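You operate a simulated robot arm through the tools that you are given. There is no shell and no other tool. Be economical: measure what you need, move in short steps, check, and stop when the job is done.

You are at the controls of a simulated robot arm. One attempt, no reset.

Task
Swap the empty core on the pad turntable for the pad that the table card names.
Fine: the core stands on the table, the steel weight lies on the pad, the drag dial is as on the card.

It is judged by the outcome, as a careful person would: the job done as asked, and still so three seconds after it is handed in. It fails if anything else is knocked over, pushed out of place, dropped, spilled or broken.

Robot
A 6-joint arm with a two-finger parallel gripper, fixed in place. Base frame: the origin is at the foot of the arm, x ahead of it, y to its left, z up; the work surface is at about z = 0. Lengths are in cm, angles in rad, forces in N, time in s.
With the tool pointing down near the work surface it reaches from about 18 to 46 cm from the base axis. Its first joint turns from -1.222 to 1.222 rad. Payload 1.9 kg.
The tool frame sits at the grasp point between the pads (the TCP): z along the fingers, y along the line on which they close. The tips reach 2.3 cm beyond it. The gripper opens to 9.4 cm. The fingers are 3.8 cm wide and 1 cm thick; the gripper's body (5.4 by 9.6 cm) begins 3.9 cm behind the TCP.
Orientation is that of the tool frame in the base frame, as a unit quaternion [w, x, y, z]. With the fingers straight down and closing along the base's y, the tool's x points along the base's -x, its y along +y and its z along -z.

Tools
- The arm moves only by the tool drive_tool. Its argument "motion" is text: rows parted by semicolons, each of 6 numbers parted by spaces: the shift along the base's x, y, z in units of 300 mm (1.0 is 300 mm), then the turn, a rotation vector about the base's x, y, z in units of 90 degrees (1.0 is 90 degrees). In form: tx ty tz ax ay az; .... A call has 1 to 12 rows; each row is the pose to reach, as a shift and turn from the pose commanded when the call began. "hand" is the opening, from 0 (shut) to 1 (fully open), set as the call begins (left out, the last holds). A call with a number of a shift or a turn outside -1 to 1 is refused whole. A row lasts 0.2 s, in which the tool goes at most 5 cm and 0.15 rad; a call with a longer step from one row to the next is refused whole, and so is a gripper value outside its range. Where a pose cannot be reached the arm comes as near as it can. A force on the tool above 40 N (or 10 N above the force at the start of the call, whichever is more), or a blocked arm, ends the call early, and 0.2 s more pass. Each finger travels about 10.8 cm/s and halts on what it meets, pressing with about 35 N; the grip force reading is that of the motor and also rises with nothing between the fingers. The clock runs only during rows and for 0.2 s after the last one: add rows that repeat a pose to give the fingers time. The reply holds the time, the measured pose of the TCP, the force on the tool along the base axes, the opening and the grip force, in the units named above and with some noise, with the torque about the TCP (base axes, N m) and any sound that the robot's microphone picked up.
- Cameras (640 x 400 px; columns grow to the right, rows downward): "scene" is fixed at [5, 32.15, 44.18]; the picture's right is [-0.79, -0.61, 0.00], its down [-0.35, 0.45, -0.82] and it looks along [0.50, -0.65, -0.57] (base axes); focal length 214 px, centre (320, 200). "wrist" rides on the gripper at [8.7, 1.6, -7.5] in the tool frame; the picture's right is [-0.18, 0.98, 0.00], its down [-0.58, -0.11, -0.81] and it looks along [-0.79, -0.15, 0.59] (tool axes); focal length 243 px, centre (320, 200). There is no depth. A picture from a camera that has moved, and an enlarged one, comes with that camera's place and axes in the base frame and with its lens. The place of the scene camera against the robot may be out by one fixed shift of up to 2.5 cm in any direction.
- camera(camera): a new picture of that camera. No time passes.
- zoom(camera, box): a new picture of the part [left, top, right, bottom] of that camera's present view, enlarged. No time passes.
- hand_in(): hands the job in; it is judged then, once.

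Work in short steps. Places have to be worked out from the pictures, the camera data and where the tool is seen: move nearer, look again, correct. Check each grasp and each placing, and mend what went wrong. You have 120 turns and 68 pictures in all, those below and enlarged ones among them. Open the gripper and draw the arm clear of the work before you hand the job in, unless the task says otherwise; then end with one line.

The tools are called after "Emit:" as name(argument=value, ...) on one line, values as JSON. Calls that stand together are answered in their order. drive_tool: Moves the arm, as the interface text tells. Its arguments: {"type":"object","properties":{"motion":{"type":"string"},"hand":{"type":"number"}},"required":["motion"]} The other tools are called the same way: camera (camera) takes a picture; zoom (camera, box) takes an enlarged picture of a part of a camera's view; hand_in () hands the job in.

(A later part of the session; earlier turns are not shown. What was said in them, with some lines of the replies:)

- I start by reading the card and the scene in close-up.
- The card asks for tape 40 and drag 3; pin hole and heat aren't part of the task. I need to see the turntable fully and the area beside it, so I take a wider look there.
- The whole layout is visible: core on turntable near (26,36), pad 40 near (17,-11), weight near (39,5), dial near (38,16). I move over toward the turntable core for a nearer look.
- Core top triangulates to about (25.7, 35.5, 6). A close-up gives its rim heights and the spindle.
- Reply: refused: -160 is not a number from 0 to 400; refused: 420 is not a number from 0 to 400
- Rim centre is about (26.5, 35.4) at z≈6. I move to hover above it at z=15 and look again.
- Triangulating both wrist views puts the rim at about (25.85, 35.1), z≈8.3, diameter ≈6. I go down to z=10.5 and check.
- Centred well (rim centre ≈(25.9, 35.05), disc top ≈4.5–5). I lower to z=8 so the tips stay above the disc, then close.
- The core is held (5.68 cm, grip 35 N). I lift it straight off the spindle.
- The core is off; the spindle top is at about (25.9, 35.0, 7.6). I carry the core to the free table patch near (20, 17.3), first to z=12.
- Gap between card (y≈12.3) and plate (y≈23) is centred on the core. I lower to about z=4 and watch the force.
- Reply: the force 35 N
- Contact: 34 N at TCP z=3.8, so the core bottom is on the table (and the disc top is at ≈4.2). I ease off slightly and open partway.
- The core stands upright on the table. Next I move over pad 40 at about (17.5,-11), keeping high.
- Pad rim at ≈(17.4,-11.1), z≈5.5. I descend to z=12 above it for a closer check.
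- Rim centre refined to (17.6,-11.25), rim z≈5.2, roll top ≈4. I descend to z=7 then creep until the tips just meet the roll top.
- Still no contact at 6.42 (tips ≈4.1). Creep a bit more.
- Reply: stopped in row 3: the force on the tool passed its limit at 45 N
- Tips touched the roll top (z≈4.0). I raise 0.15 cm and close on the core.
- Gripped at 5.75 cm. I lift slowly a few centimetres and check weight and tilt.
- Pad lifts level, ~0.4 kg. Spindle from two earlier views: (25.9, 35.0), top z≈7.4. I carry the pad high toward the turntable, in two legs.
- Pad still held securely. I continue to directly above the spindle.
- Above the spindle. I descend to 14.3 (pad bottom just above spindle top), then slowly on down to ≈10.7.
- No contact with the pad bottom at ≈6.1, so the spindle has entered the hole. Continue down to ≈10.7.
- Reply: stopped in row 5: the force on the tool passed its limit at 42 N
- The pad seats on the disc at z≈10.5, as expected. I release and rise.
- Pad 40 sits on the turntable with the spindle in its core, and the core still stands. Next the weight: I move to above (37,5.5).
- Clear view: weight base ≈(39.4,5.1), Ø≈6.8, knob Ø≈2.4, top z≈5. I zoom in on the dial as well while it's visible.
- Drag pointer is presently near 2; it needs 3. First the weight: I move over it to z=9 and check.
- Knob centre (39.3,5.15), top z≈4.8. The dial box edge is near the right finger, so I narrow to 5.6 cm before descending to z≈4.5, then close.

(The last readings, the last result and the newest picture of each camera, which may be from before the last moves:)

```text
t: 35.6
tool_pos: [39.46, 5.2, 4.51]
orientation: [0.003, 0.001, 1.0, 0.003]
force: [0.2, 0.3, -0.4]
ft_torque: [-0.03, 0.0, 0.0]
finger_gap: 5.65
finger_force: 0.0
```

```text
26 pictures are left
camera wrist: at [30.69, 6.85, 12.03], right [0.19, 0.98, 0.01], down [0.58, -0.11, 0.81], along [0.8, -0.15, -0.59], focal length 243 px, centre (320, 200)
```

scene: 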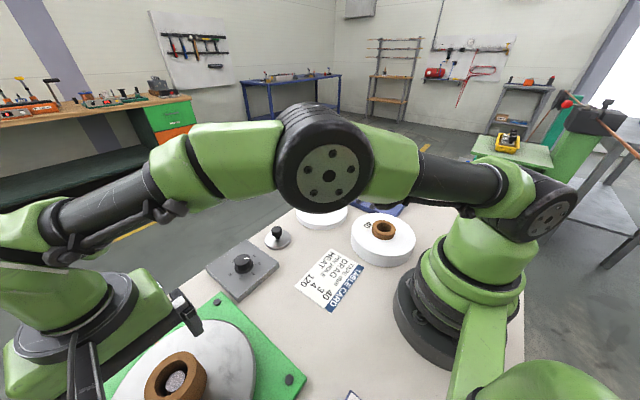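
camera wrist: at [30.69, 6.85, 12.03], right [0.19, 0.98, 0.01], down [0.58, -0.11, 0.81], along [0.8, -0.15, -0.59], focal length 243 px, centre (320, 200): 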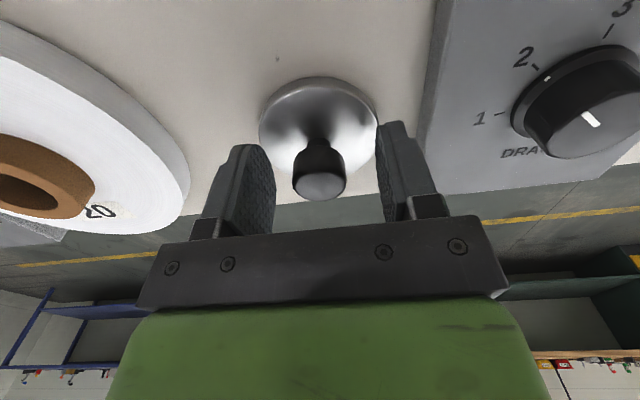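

Knob sits between the fingers with the tips clear of the base. I close and lift slightly.

Emit:
drive_tool(motion="0 0 0 0 0 0; 0 0 0 0 0 0; 0 0 0 0 0 0", hand=0.1)

Emit:
drive_tool(motion="0 0 0.02 0 0 0; 0 0 0.06 0 0 0; 0 0 0.15 0 0 0; 0 0 0.3 0 0 0; 0 0 0.45 0 0 0; 0 0 0.52 0 0 0; 0 0 0.52 0 0 0")

Emit:
camera(camera="wrist")

```text
t: 36.4
tool_pos: [39.31, 5.2, 4.58]
orientation: [0.003, 0.001, 1.0, 0.003]
force: [0.2, -0.1, 2.5]
ft_torque: [-0.17, 0.03, 0.02]
finger_gap: 2.73
finger_force: 34.8
```

```text
t: 38.0
tool_pos: [39.38, 5.24, 20.18]
orientation: [0.002, 0.001, 1.0, 0.004]
force: [-0.3, 0.6, -2.4]
ft_torque: [0.01, 0.06, -0.02]
finger_gap: 2.74
finger_force: 34.6
```

```text
25 pictures are left
camera wrist: at [30.62, 6.92, 27.65], right [0.19, 0.98, 0.01], down [0.58, -0.11, 0.81], along [0.79, -0.15, -0.59], focal length 243 px, centre (320, 200)
```

wrist: 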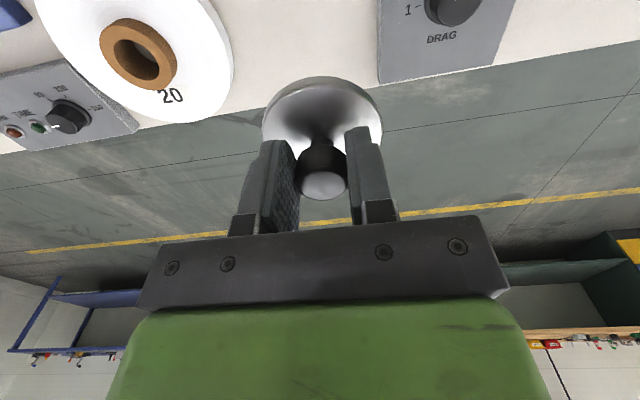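

Weight held firmly. It is wider (6.8) than the roll's face ring, so I'll lay it centred on the pad, over the core. Moving to above (25.9,35.05).

Emit:
drive_tool(motion="-0.056 0.125 0 0 0 0; -0.112 0.25 0 0 0 0; -0.168 0.375 0 0 0 0; -0.224 0.5 0 0 0 0; -0.28 0.625 0 0 0 0; -0.336 0.75 0 0 0 0; -0.392 0.875 0 0 0 0; -0.43 0.96 0 0 0 0; -0.447 0.995 0 0 0 0; -0.447 0.995 0 0 0 0; -0.447 0.995 0 0 0 0")

Emit:
camera(camera="wrist")

```text
t: 40.4
tool_pos: [25.87, 34.96, 20.16]
orientation: [0.003, 0.001, 1.0, 0.002]
force: [-0.6, 0.0, -2.7]
ft_torque: [0.02, 0.02, -0.01]
finger_gap: 2.74
finger_force: 34.9
```

```text
24 pictures are left
camera wrist: at [17.26, 36.67, 27.64], right [0.19, 0.98, 0.01], down [0.58, -0.11, 0.81], along [0.8, -0.15, -0.59], focal length 243 px, centre (320, 200)
```

wrist: 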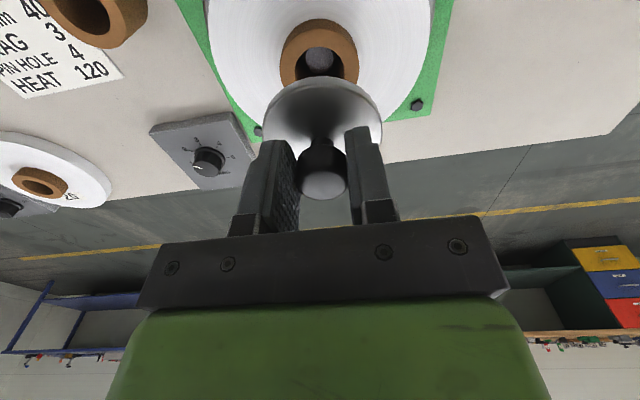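

Aligned over the core. I descend to 14.8, then creep to contact.

Emit:
drive_tool(motion="0 0 -0.08 0 0 0; 0 0 -0.14 0 0 0; 0 0 -0.175 0 0 0; 0 0 -0.175 0 0 0")

Emit:
camera(camera="wrist")

Emit:
drive_tool(motion="0 0 -0.008 0 0 0; 0 0 -0.013 0 0 0; 0 0 -0.018 0 0 0; 0 0 -0.023 0 0 0; 0 0 -0.028 0 0 0; 0 0 -0.033 0 0 0; 0 0 -0.038 0 0 0; 0 0 -0.043 0 0 0; 0 0 -0.043 0 0 0")

```text
t: 41.4
tool_pos: [26.03, 35.03, 14.82]
orientation: [0.002, 0.001, 1.0, 0.003]
force: [-1.8, -0.5, -2.2]
ft_torque: [0.01, 0.04, -0.01]
finger_gap: 2.72
finger_force: 35.1
```

```text
23 pictures are left
camera wrist: at [17.2, 36.68, 22.34], right [0.18, 0.98, 0.01], down [0.58, -0.11, 0.81], along [0.8, -0.15, -0.59], focal length 243 px, centre (320, 200)
```

wrist: 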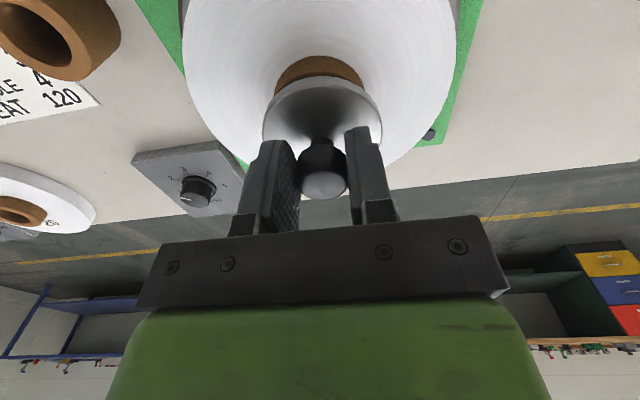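

```text
t: 43.4
tool_pos: [25.94, 35.02, 13.62]
orientation: [0.004, 0.0, 1.0, 0.005]
force: [4.6, 1.2, 25.9]
ft_torque: [-0.46, -0.25, 0.01]
finger_gap: 2.76
finger_force: 35.0
```

Contact at TCP ≈13.65 with the weight on the core top. I ease, look, then open.

Emit:
drive_tool(motion="0 0 0.003 0 0 0; 0 0 0.003 0 0 0; 0 0 0.003 0 0 0; 0 0 0.003 0 0 0", hand=0.6)

Emit:
drive_tool(motion="0 0 0.06 0 0 0; 0 0 0.15 0 0 0; 0 0 0.28 0 0 0; 0 0 0.28 0 0 0")

Emit:
zoom(camera="wrist", box=[0, 0, 640, 200])

Emit:
zoom(camera="scene", box=[70, 280, 270, 400])

```text
t: 44.4
tool_pos: [25.84, 35.04, 13.79]
orientation: [0.002, 0.001, 1.0, 0.002]
force: [-1.1, -1.3, 0.0]
ft_torque: [0.03, 0.0, 0.01]
finger_gap: 5.64
finger_force: 0.0
```

```text
t: 45.4
tool_pos: [25.79, 34.98, 22.05]
orientation: [0.001, 0.001, 1.0, 0.003]
force: [-0.6, -0.4, 0.0]
ft_torque: [-0.02, 0.01, 0.02]
finger_gap: 5.66
finger_force: 0.0
```

```text
1.00 times, centred on (320, 100) of wrist (not enlarged: the box is as wide or as high as the picture)
camera zoom: at [17.22, 36.73, 29.57], right [0.19, 0.98, 0.01], down [0.58, -0.11, 0.81], along [0.79, -0.15, -0.59], focal length 243 px, centre (320, 300)
```

zoom: 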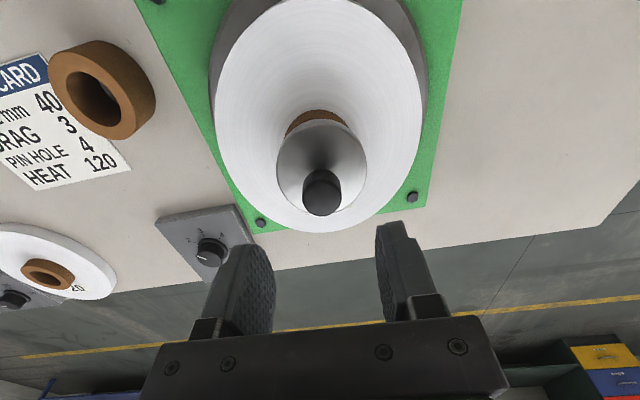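

```text
3.20 times, centred on (170, 340) of scene
camera zoom: at [5.0, 32.15, 44.18], right [-0.79, -0.61, 0.0], down [-0.35, 0.45, -0.82], along [0.5, -0.65, -0.57], focal length 686 px, centre (800, -248)
```

zoom: 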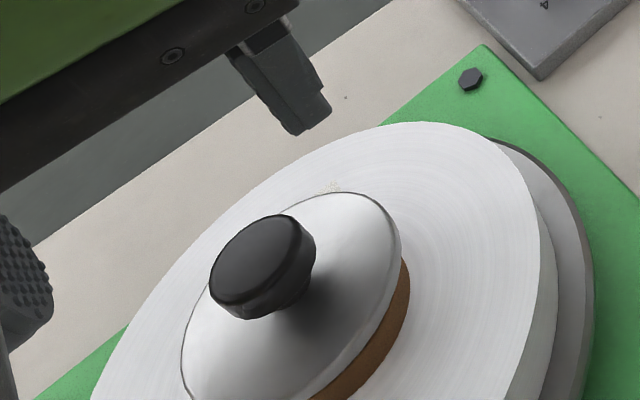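

Weight lies level on the pad. Dial geometry from the views: centre (38.6,16.3), tick 3 points along −x, pointer now 49° off at 2, so turning −49° (clockwise from above) is needed. Moving above the dial.

Emit:
drive_tool(motion="0.07 -0.104 0 0 0 0; 0.14 -0.208 0 0 0 0; 0.212 -0.312 0 0 0 0; 0.283 -0.416 -0.03 0 0 0; 0.354 -0.52 -0.1 0 0 0; 0.41 -0.6 -0.2 0 0 0; 0.425 -0.625 -0.31 0 0 0; 0.425 -0.625 -0.343 0 0 0; 0.425 -0.625 -0.343 0 0 0", hand=0.7)

Emit:
camera(camera="wrist")

```text
t: 47.4
tool_pos: [38.76, 16.32, 11.67]
orientation: [0.003, 0.0, 1.0, 0.002]
force: [0.2, -0.3, 0.0]
ft_torque: [-0.01, -0.05, -0.02]
finger_gap: 6.59
finger_force: 0.1
```

```text
20 pictures are left
camera wrist: at [30.02, 17.98, 19.2], right [0.19, 0.98, 0.01], down [0.58, -0.11, 0.81], along [0.8, -0.15, -0.59], focal length 243 px, centre (320, 200)
```

wrist: 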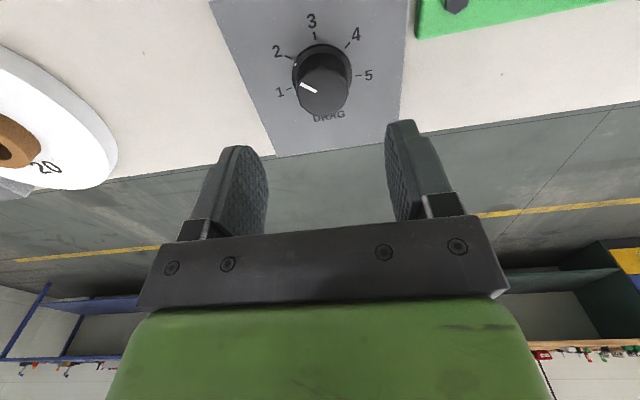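

Emit:
zoom(camera="wrist", box=[250, 0, 390, 130])

```text
3.08 times, centred on (320, 65) of wrist
camera zoom: at [30.02, 17.98, 19.2], right [0.19, 0.98, 0.01], down [0.58, -0.11, 0.81], along [0.8, -0.15, -0.59], focal length 746 px, centre (320, 615)
```

zoom: 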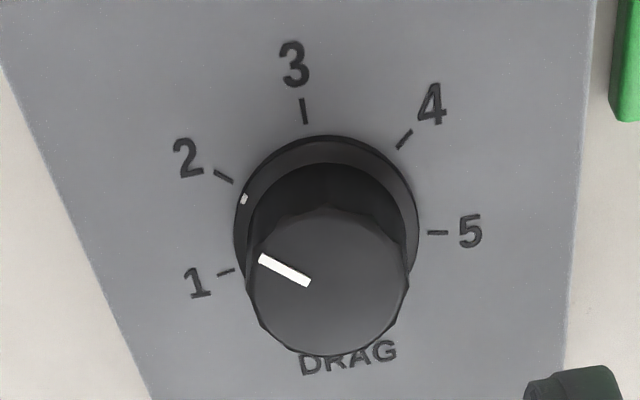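

Numbers confirmed: knob centre ≈(38.57,16.45), pointer at 2, 49.5° from 3. I descend to z≈5.3 around the knob and close.

Emit:
drive_tool(motion="-0.004 0.003 -0.08 0 0 0; -0.004 0.003 -0.16 0 0 0; -0.004 0.003 -0.2 0 0 0; -0.004 0.003 -0.213 0 0 0; -0.004 0.003 -0.213 0 0 0")

Emit:
camera(camera="wrist")

```text
t: 48.6
tool_pos: [38.59, 16.42, 5.48]
orientation: [0.003, 0.0, 1.0, 0.004]
force: [-0.1, 0.0, 0.0]
ft_torque: [-0.03, 0.05, -0.03]
finger_gap: 6.56
finger_force: 0.2
```

```text
18 pictures are left
camera wrist: at [29.87, 18.12, 12.91], right [0.19, 0.98, 0.01], down [0.58, -0.11, 0.81], along [0.8, -0.15, -0.59], focal length 243 px, centre (320, 200)
```

wrist: 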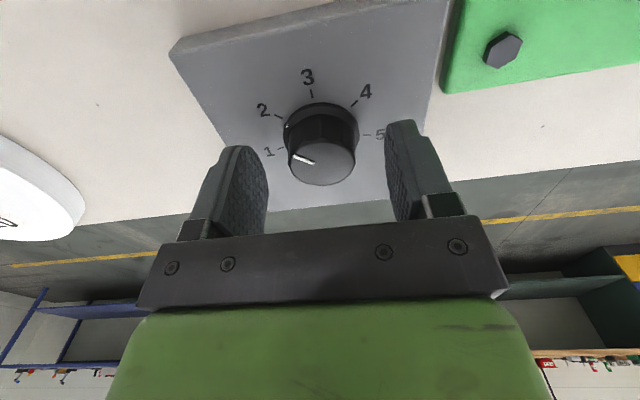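

Centred on the knob. I lower 0.2 cm and close.

Emit:
drive_tool(motion="0 0 -0.007 0 0 0; 0 0 -0.007 0 0 0; 0 0 -0.007 0 0 0; 0 0 -0.007 0 0 0", hand=0.15)

Emit:
camera(camera="wrist")

```text
t: 49.7
tool_pos: [38.56, 16.6, 5.23]
orientation: [0.002, 0.001, 1.0, 0.003]
force: [-2.4, -0.1, 2.0]
ft_torque: [-0.02, -0.09, 0.01]
finger_gap: 3.44
finger_force: 45.0
stopped in row 4: the force on the tool passed its limit at 41 N (the readings are from after the stop); the commanded pose is now the measured one
```

```text
17 pictures are left
camera wrist: at [29.86, 18.17, 12.8], right [0.19, 0.98, 0.01], down [0.58, -0.12, 0.81], along [0.8, -0.15, -0.59], focal length 243 px, centre (320, 200)
```

wrist: 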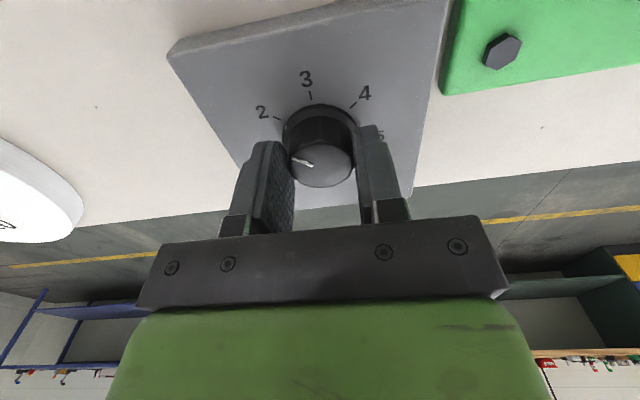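

Gripping the knob at 3.44 cm with residual force small. I turn clockwise by 49.5°.

Emit:
drive_tool(motion="0 0 0 0 0 -0.07; 0 0 0 0 0 -0.15; 0 0 0 0 0 -0.23; 0 0 0 0 0 -0.31; 0 0 0 0 0 -0.39; 0 0 0 0 0 -0.47; 0 0 0 0 0 -0.55; 0 0 0 0 0 -0.55")

Emit:
camera(camera="wrist")

```text
t: 51.5
tool_pos: [38.51, 16.55, 5.25]
orientation: [0.005, 0.419, 0.908, 0.004]
force: [11.9, 35.9, -10.5]
ft_torque: [0.2, -0.68, 0.04]
finger_gap: 3.43
finger_force: 45.3
```

```text
16 pictures are left
camera wrist: at [34.13, 24.32, 12.81], right [0.87, 0.5, 0.01], down [0.28, -0.52, 0.81], along [0.41, -0.7, -0.59], focal length 243 px, centre (320, 200)
```

wrist: 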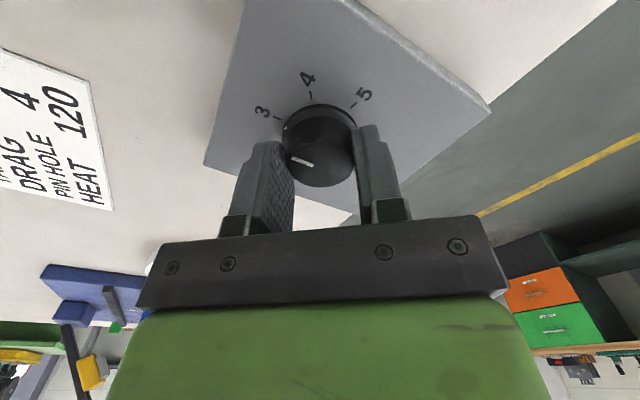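

Rotated by 49.6°; there's a 36 N side force from slight off-centring. I zoom to see the pointer against tick 3.

Emit:
zoom(camera="wrist", box=[240, 60, 400, 200])

```text
2.86 times, centred on (320, 130) of wrist
camera zoom: at [34.13, 24.32, 12.81], right [0.87, 0.5, 0.01], down [0.28, -0.52, 0.81], along [0.41, -0.7, -0.59], focal length 693 px, centre (320, 400)
```

zoom: 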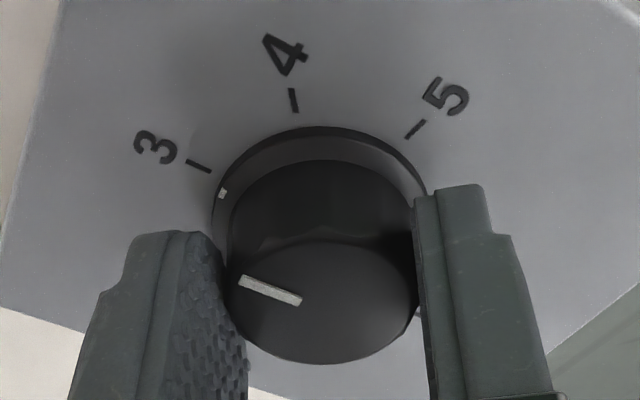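

Pointer is close to 3. I release, rise straight, and turn back so I can check it from the earlier viewpoint.

Emit:
drive_tool(motion="0 0 0 0 0 0; 0 0 0 0 0 0; 0 0 0 0 0 0", hand=0.7)

Emit:
drive_tool(motion="0 0 0.05 0 0 0; 0 0 0.12 0 0 0.05; 0 0 0.17 0 0 0.13; 0 0 0.213 0 0 0.21; 0 0 0.213 0 0 0.29; 0 0 0.213 0 0 0.37; 0 0 0.213 0 0 0.45; 0 0 0.213 0 0 0.53; 0 0 0.213 0 0 0.55; 0 0 0.213 0 0 0.55")

Emit:
zoom(camera="wrist", box=[250, 0, 390, 130])

```text
t: 52.3
tool_pos: [38.57, 16.45, 5.3]
orientation: [0.004, 0.42, 0.908, 0.001]
force: [0.3, -0.4, -0.8]
ft_torque: [0.01, -0.02, 0.02]
finger_gap: 6.58
finger_force: 0.0
```

```text
t: 54.5
tool_pos: [38.6, 16.52, 11.67]
orientation: [0.003, 0.001, 1.0, 0.004]
force: [-0.4, -0.4, 0.3]
ft_torque: [0.02, 0.01, -0.04]
finger_gap: 6.58
finger_force: 0.1
```

```text
3.08 times, centred on (320, 65) of wrist
camera zoom: at [29.9, 18.17, 19.19], right [0.19, 0.98, 0.01], down [0.58, -0.12, 0.81], along [0.8, -0.15, -0.59], focal length 746 px, centre (320, 615)
```

zoom: 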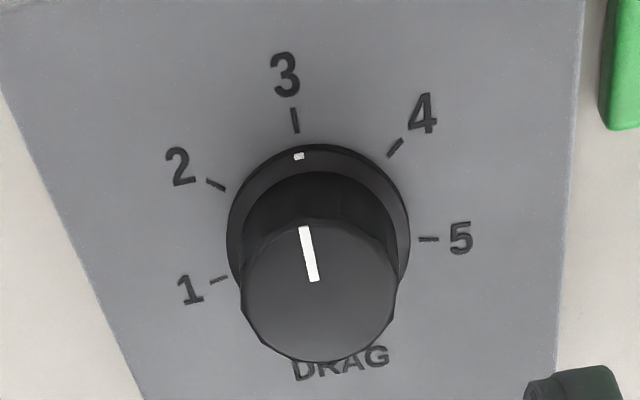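

Both pointer marks line up with tick 3 within about 1–2°. I withdraw upward and take a last look at everything.

Emit:
drive_tool(motion="0 0 0.15 0 0 0; 0 0 0.3 0 0 0; -0.1 -0.05 0.4 0 0 0; -0.2 -0.1 0.5 0 0 0; -0.3 -0.15 0.58 0 0 0; -0.4 -0.2 0.65 0 0 0; -0.47 -0.25 0.72 0 0 0; -0.47 -0.25 0.72 0 0 0", hand=1)

Emit:
zoom(camera="scene", box=[0, 380, 640, 400])

Emit:
zoom(camera="wrist", box=[0, 0, 640, 10])

```text
t: 56.3
tool_pos: [24.33, 9.07, 33.35]
orientation: [0.001, 0.001, 1.0, 0.003]
force: [-0.2, -0.5, -0.3]
ft_torque: [0.0, -0.02, 0.01]
finger_gap: 9.38
finger_force: 0.0
```

```text
1.00 times, centred on (320, 390) of scene (not enlarged: the box is as wide or as high as the picture)
camera zoom: at [5.0, 32.15, 44.18], right [-0.79, -0.61, 0.0], down [-0.35, 0.45, -0.82], along [0.5, -0.65, -0.57], focal length 214 px, centre (320, 10)
```

zoom: 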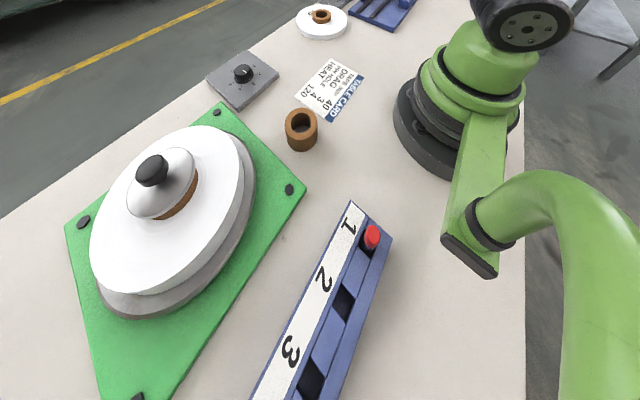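

```text
1.00 times, centred on (320, 5) of wrist (not enlarged: the box is as wide or as high as the picture)
camera zoom: at [15.81, 10.66, 40.83], right [0.19, 0.98, 0.01], down [0.58, -0.12, 0.81], along [0.79, -0.15, -0.59], focal length 243 px, centre (320, 395)
```

zoom: 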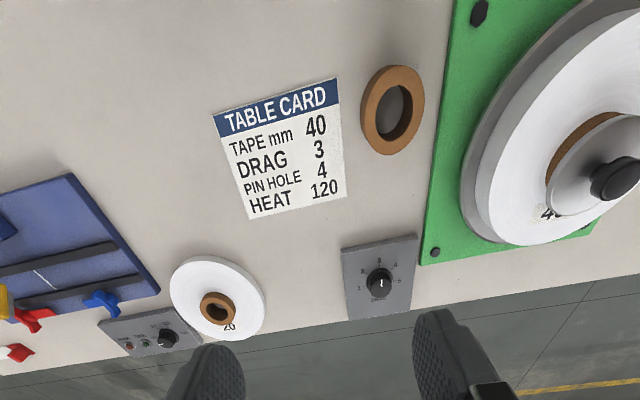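

Everything is in place: core standing on the table, pad 40 on the spindle, weight on the pad, drag at 3, nothing else disturbed, arm clear. Handing in.

Emit:
hand_in()

```text
The job is handed in.
```

I handed the job in with pad 40 on the turntable spindle, the empty core standing on the table, the steel weight lying on the pad (centred over its core), and the drag dial at 3.
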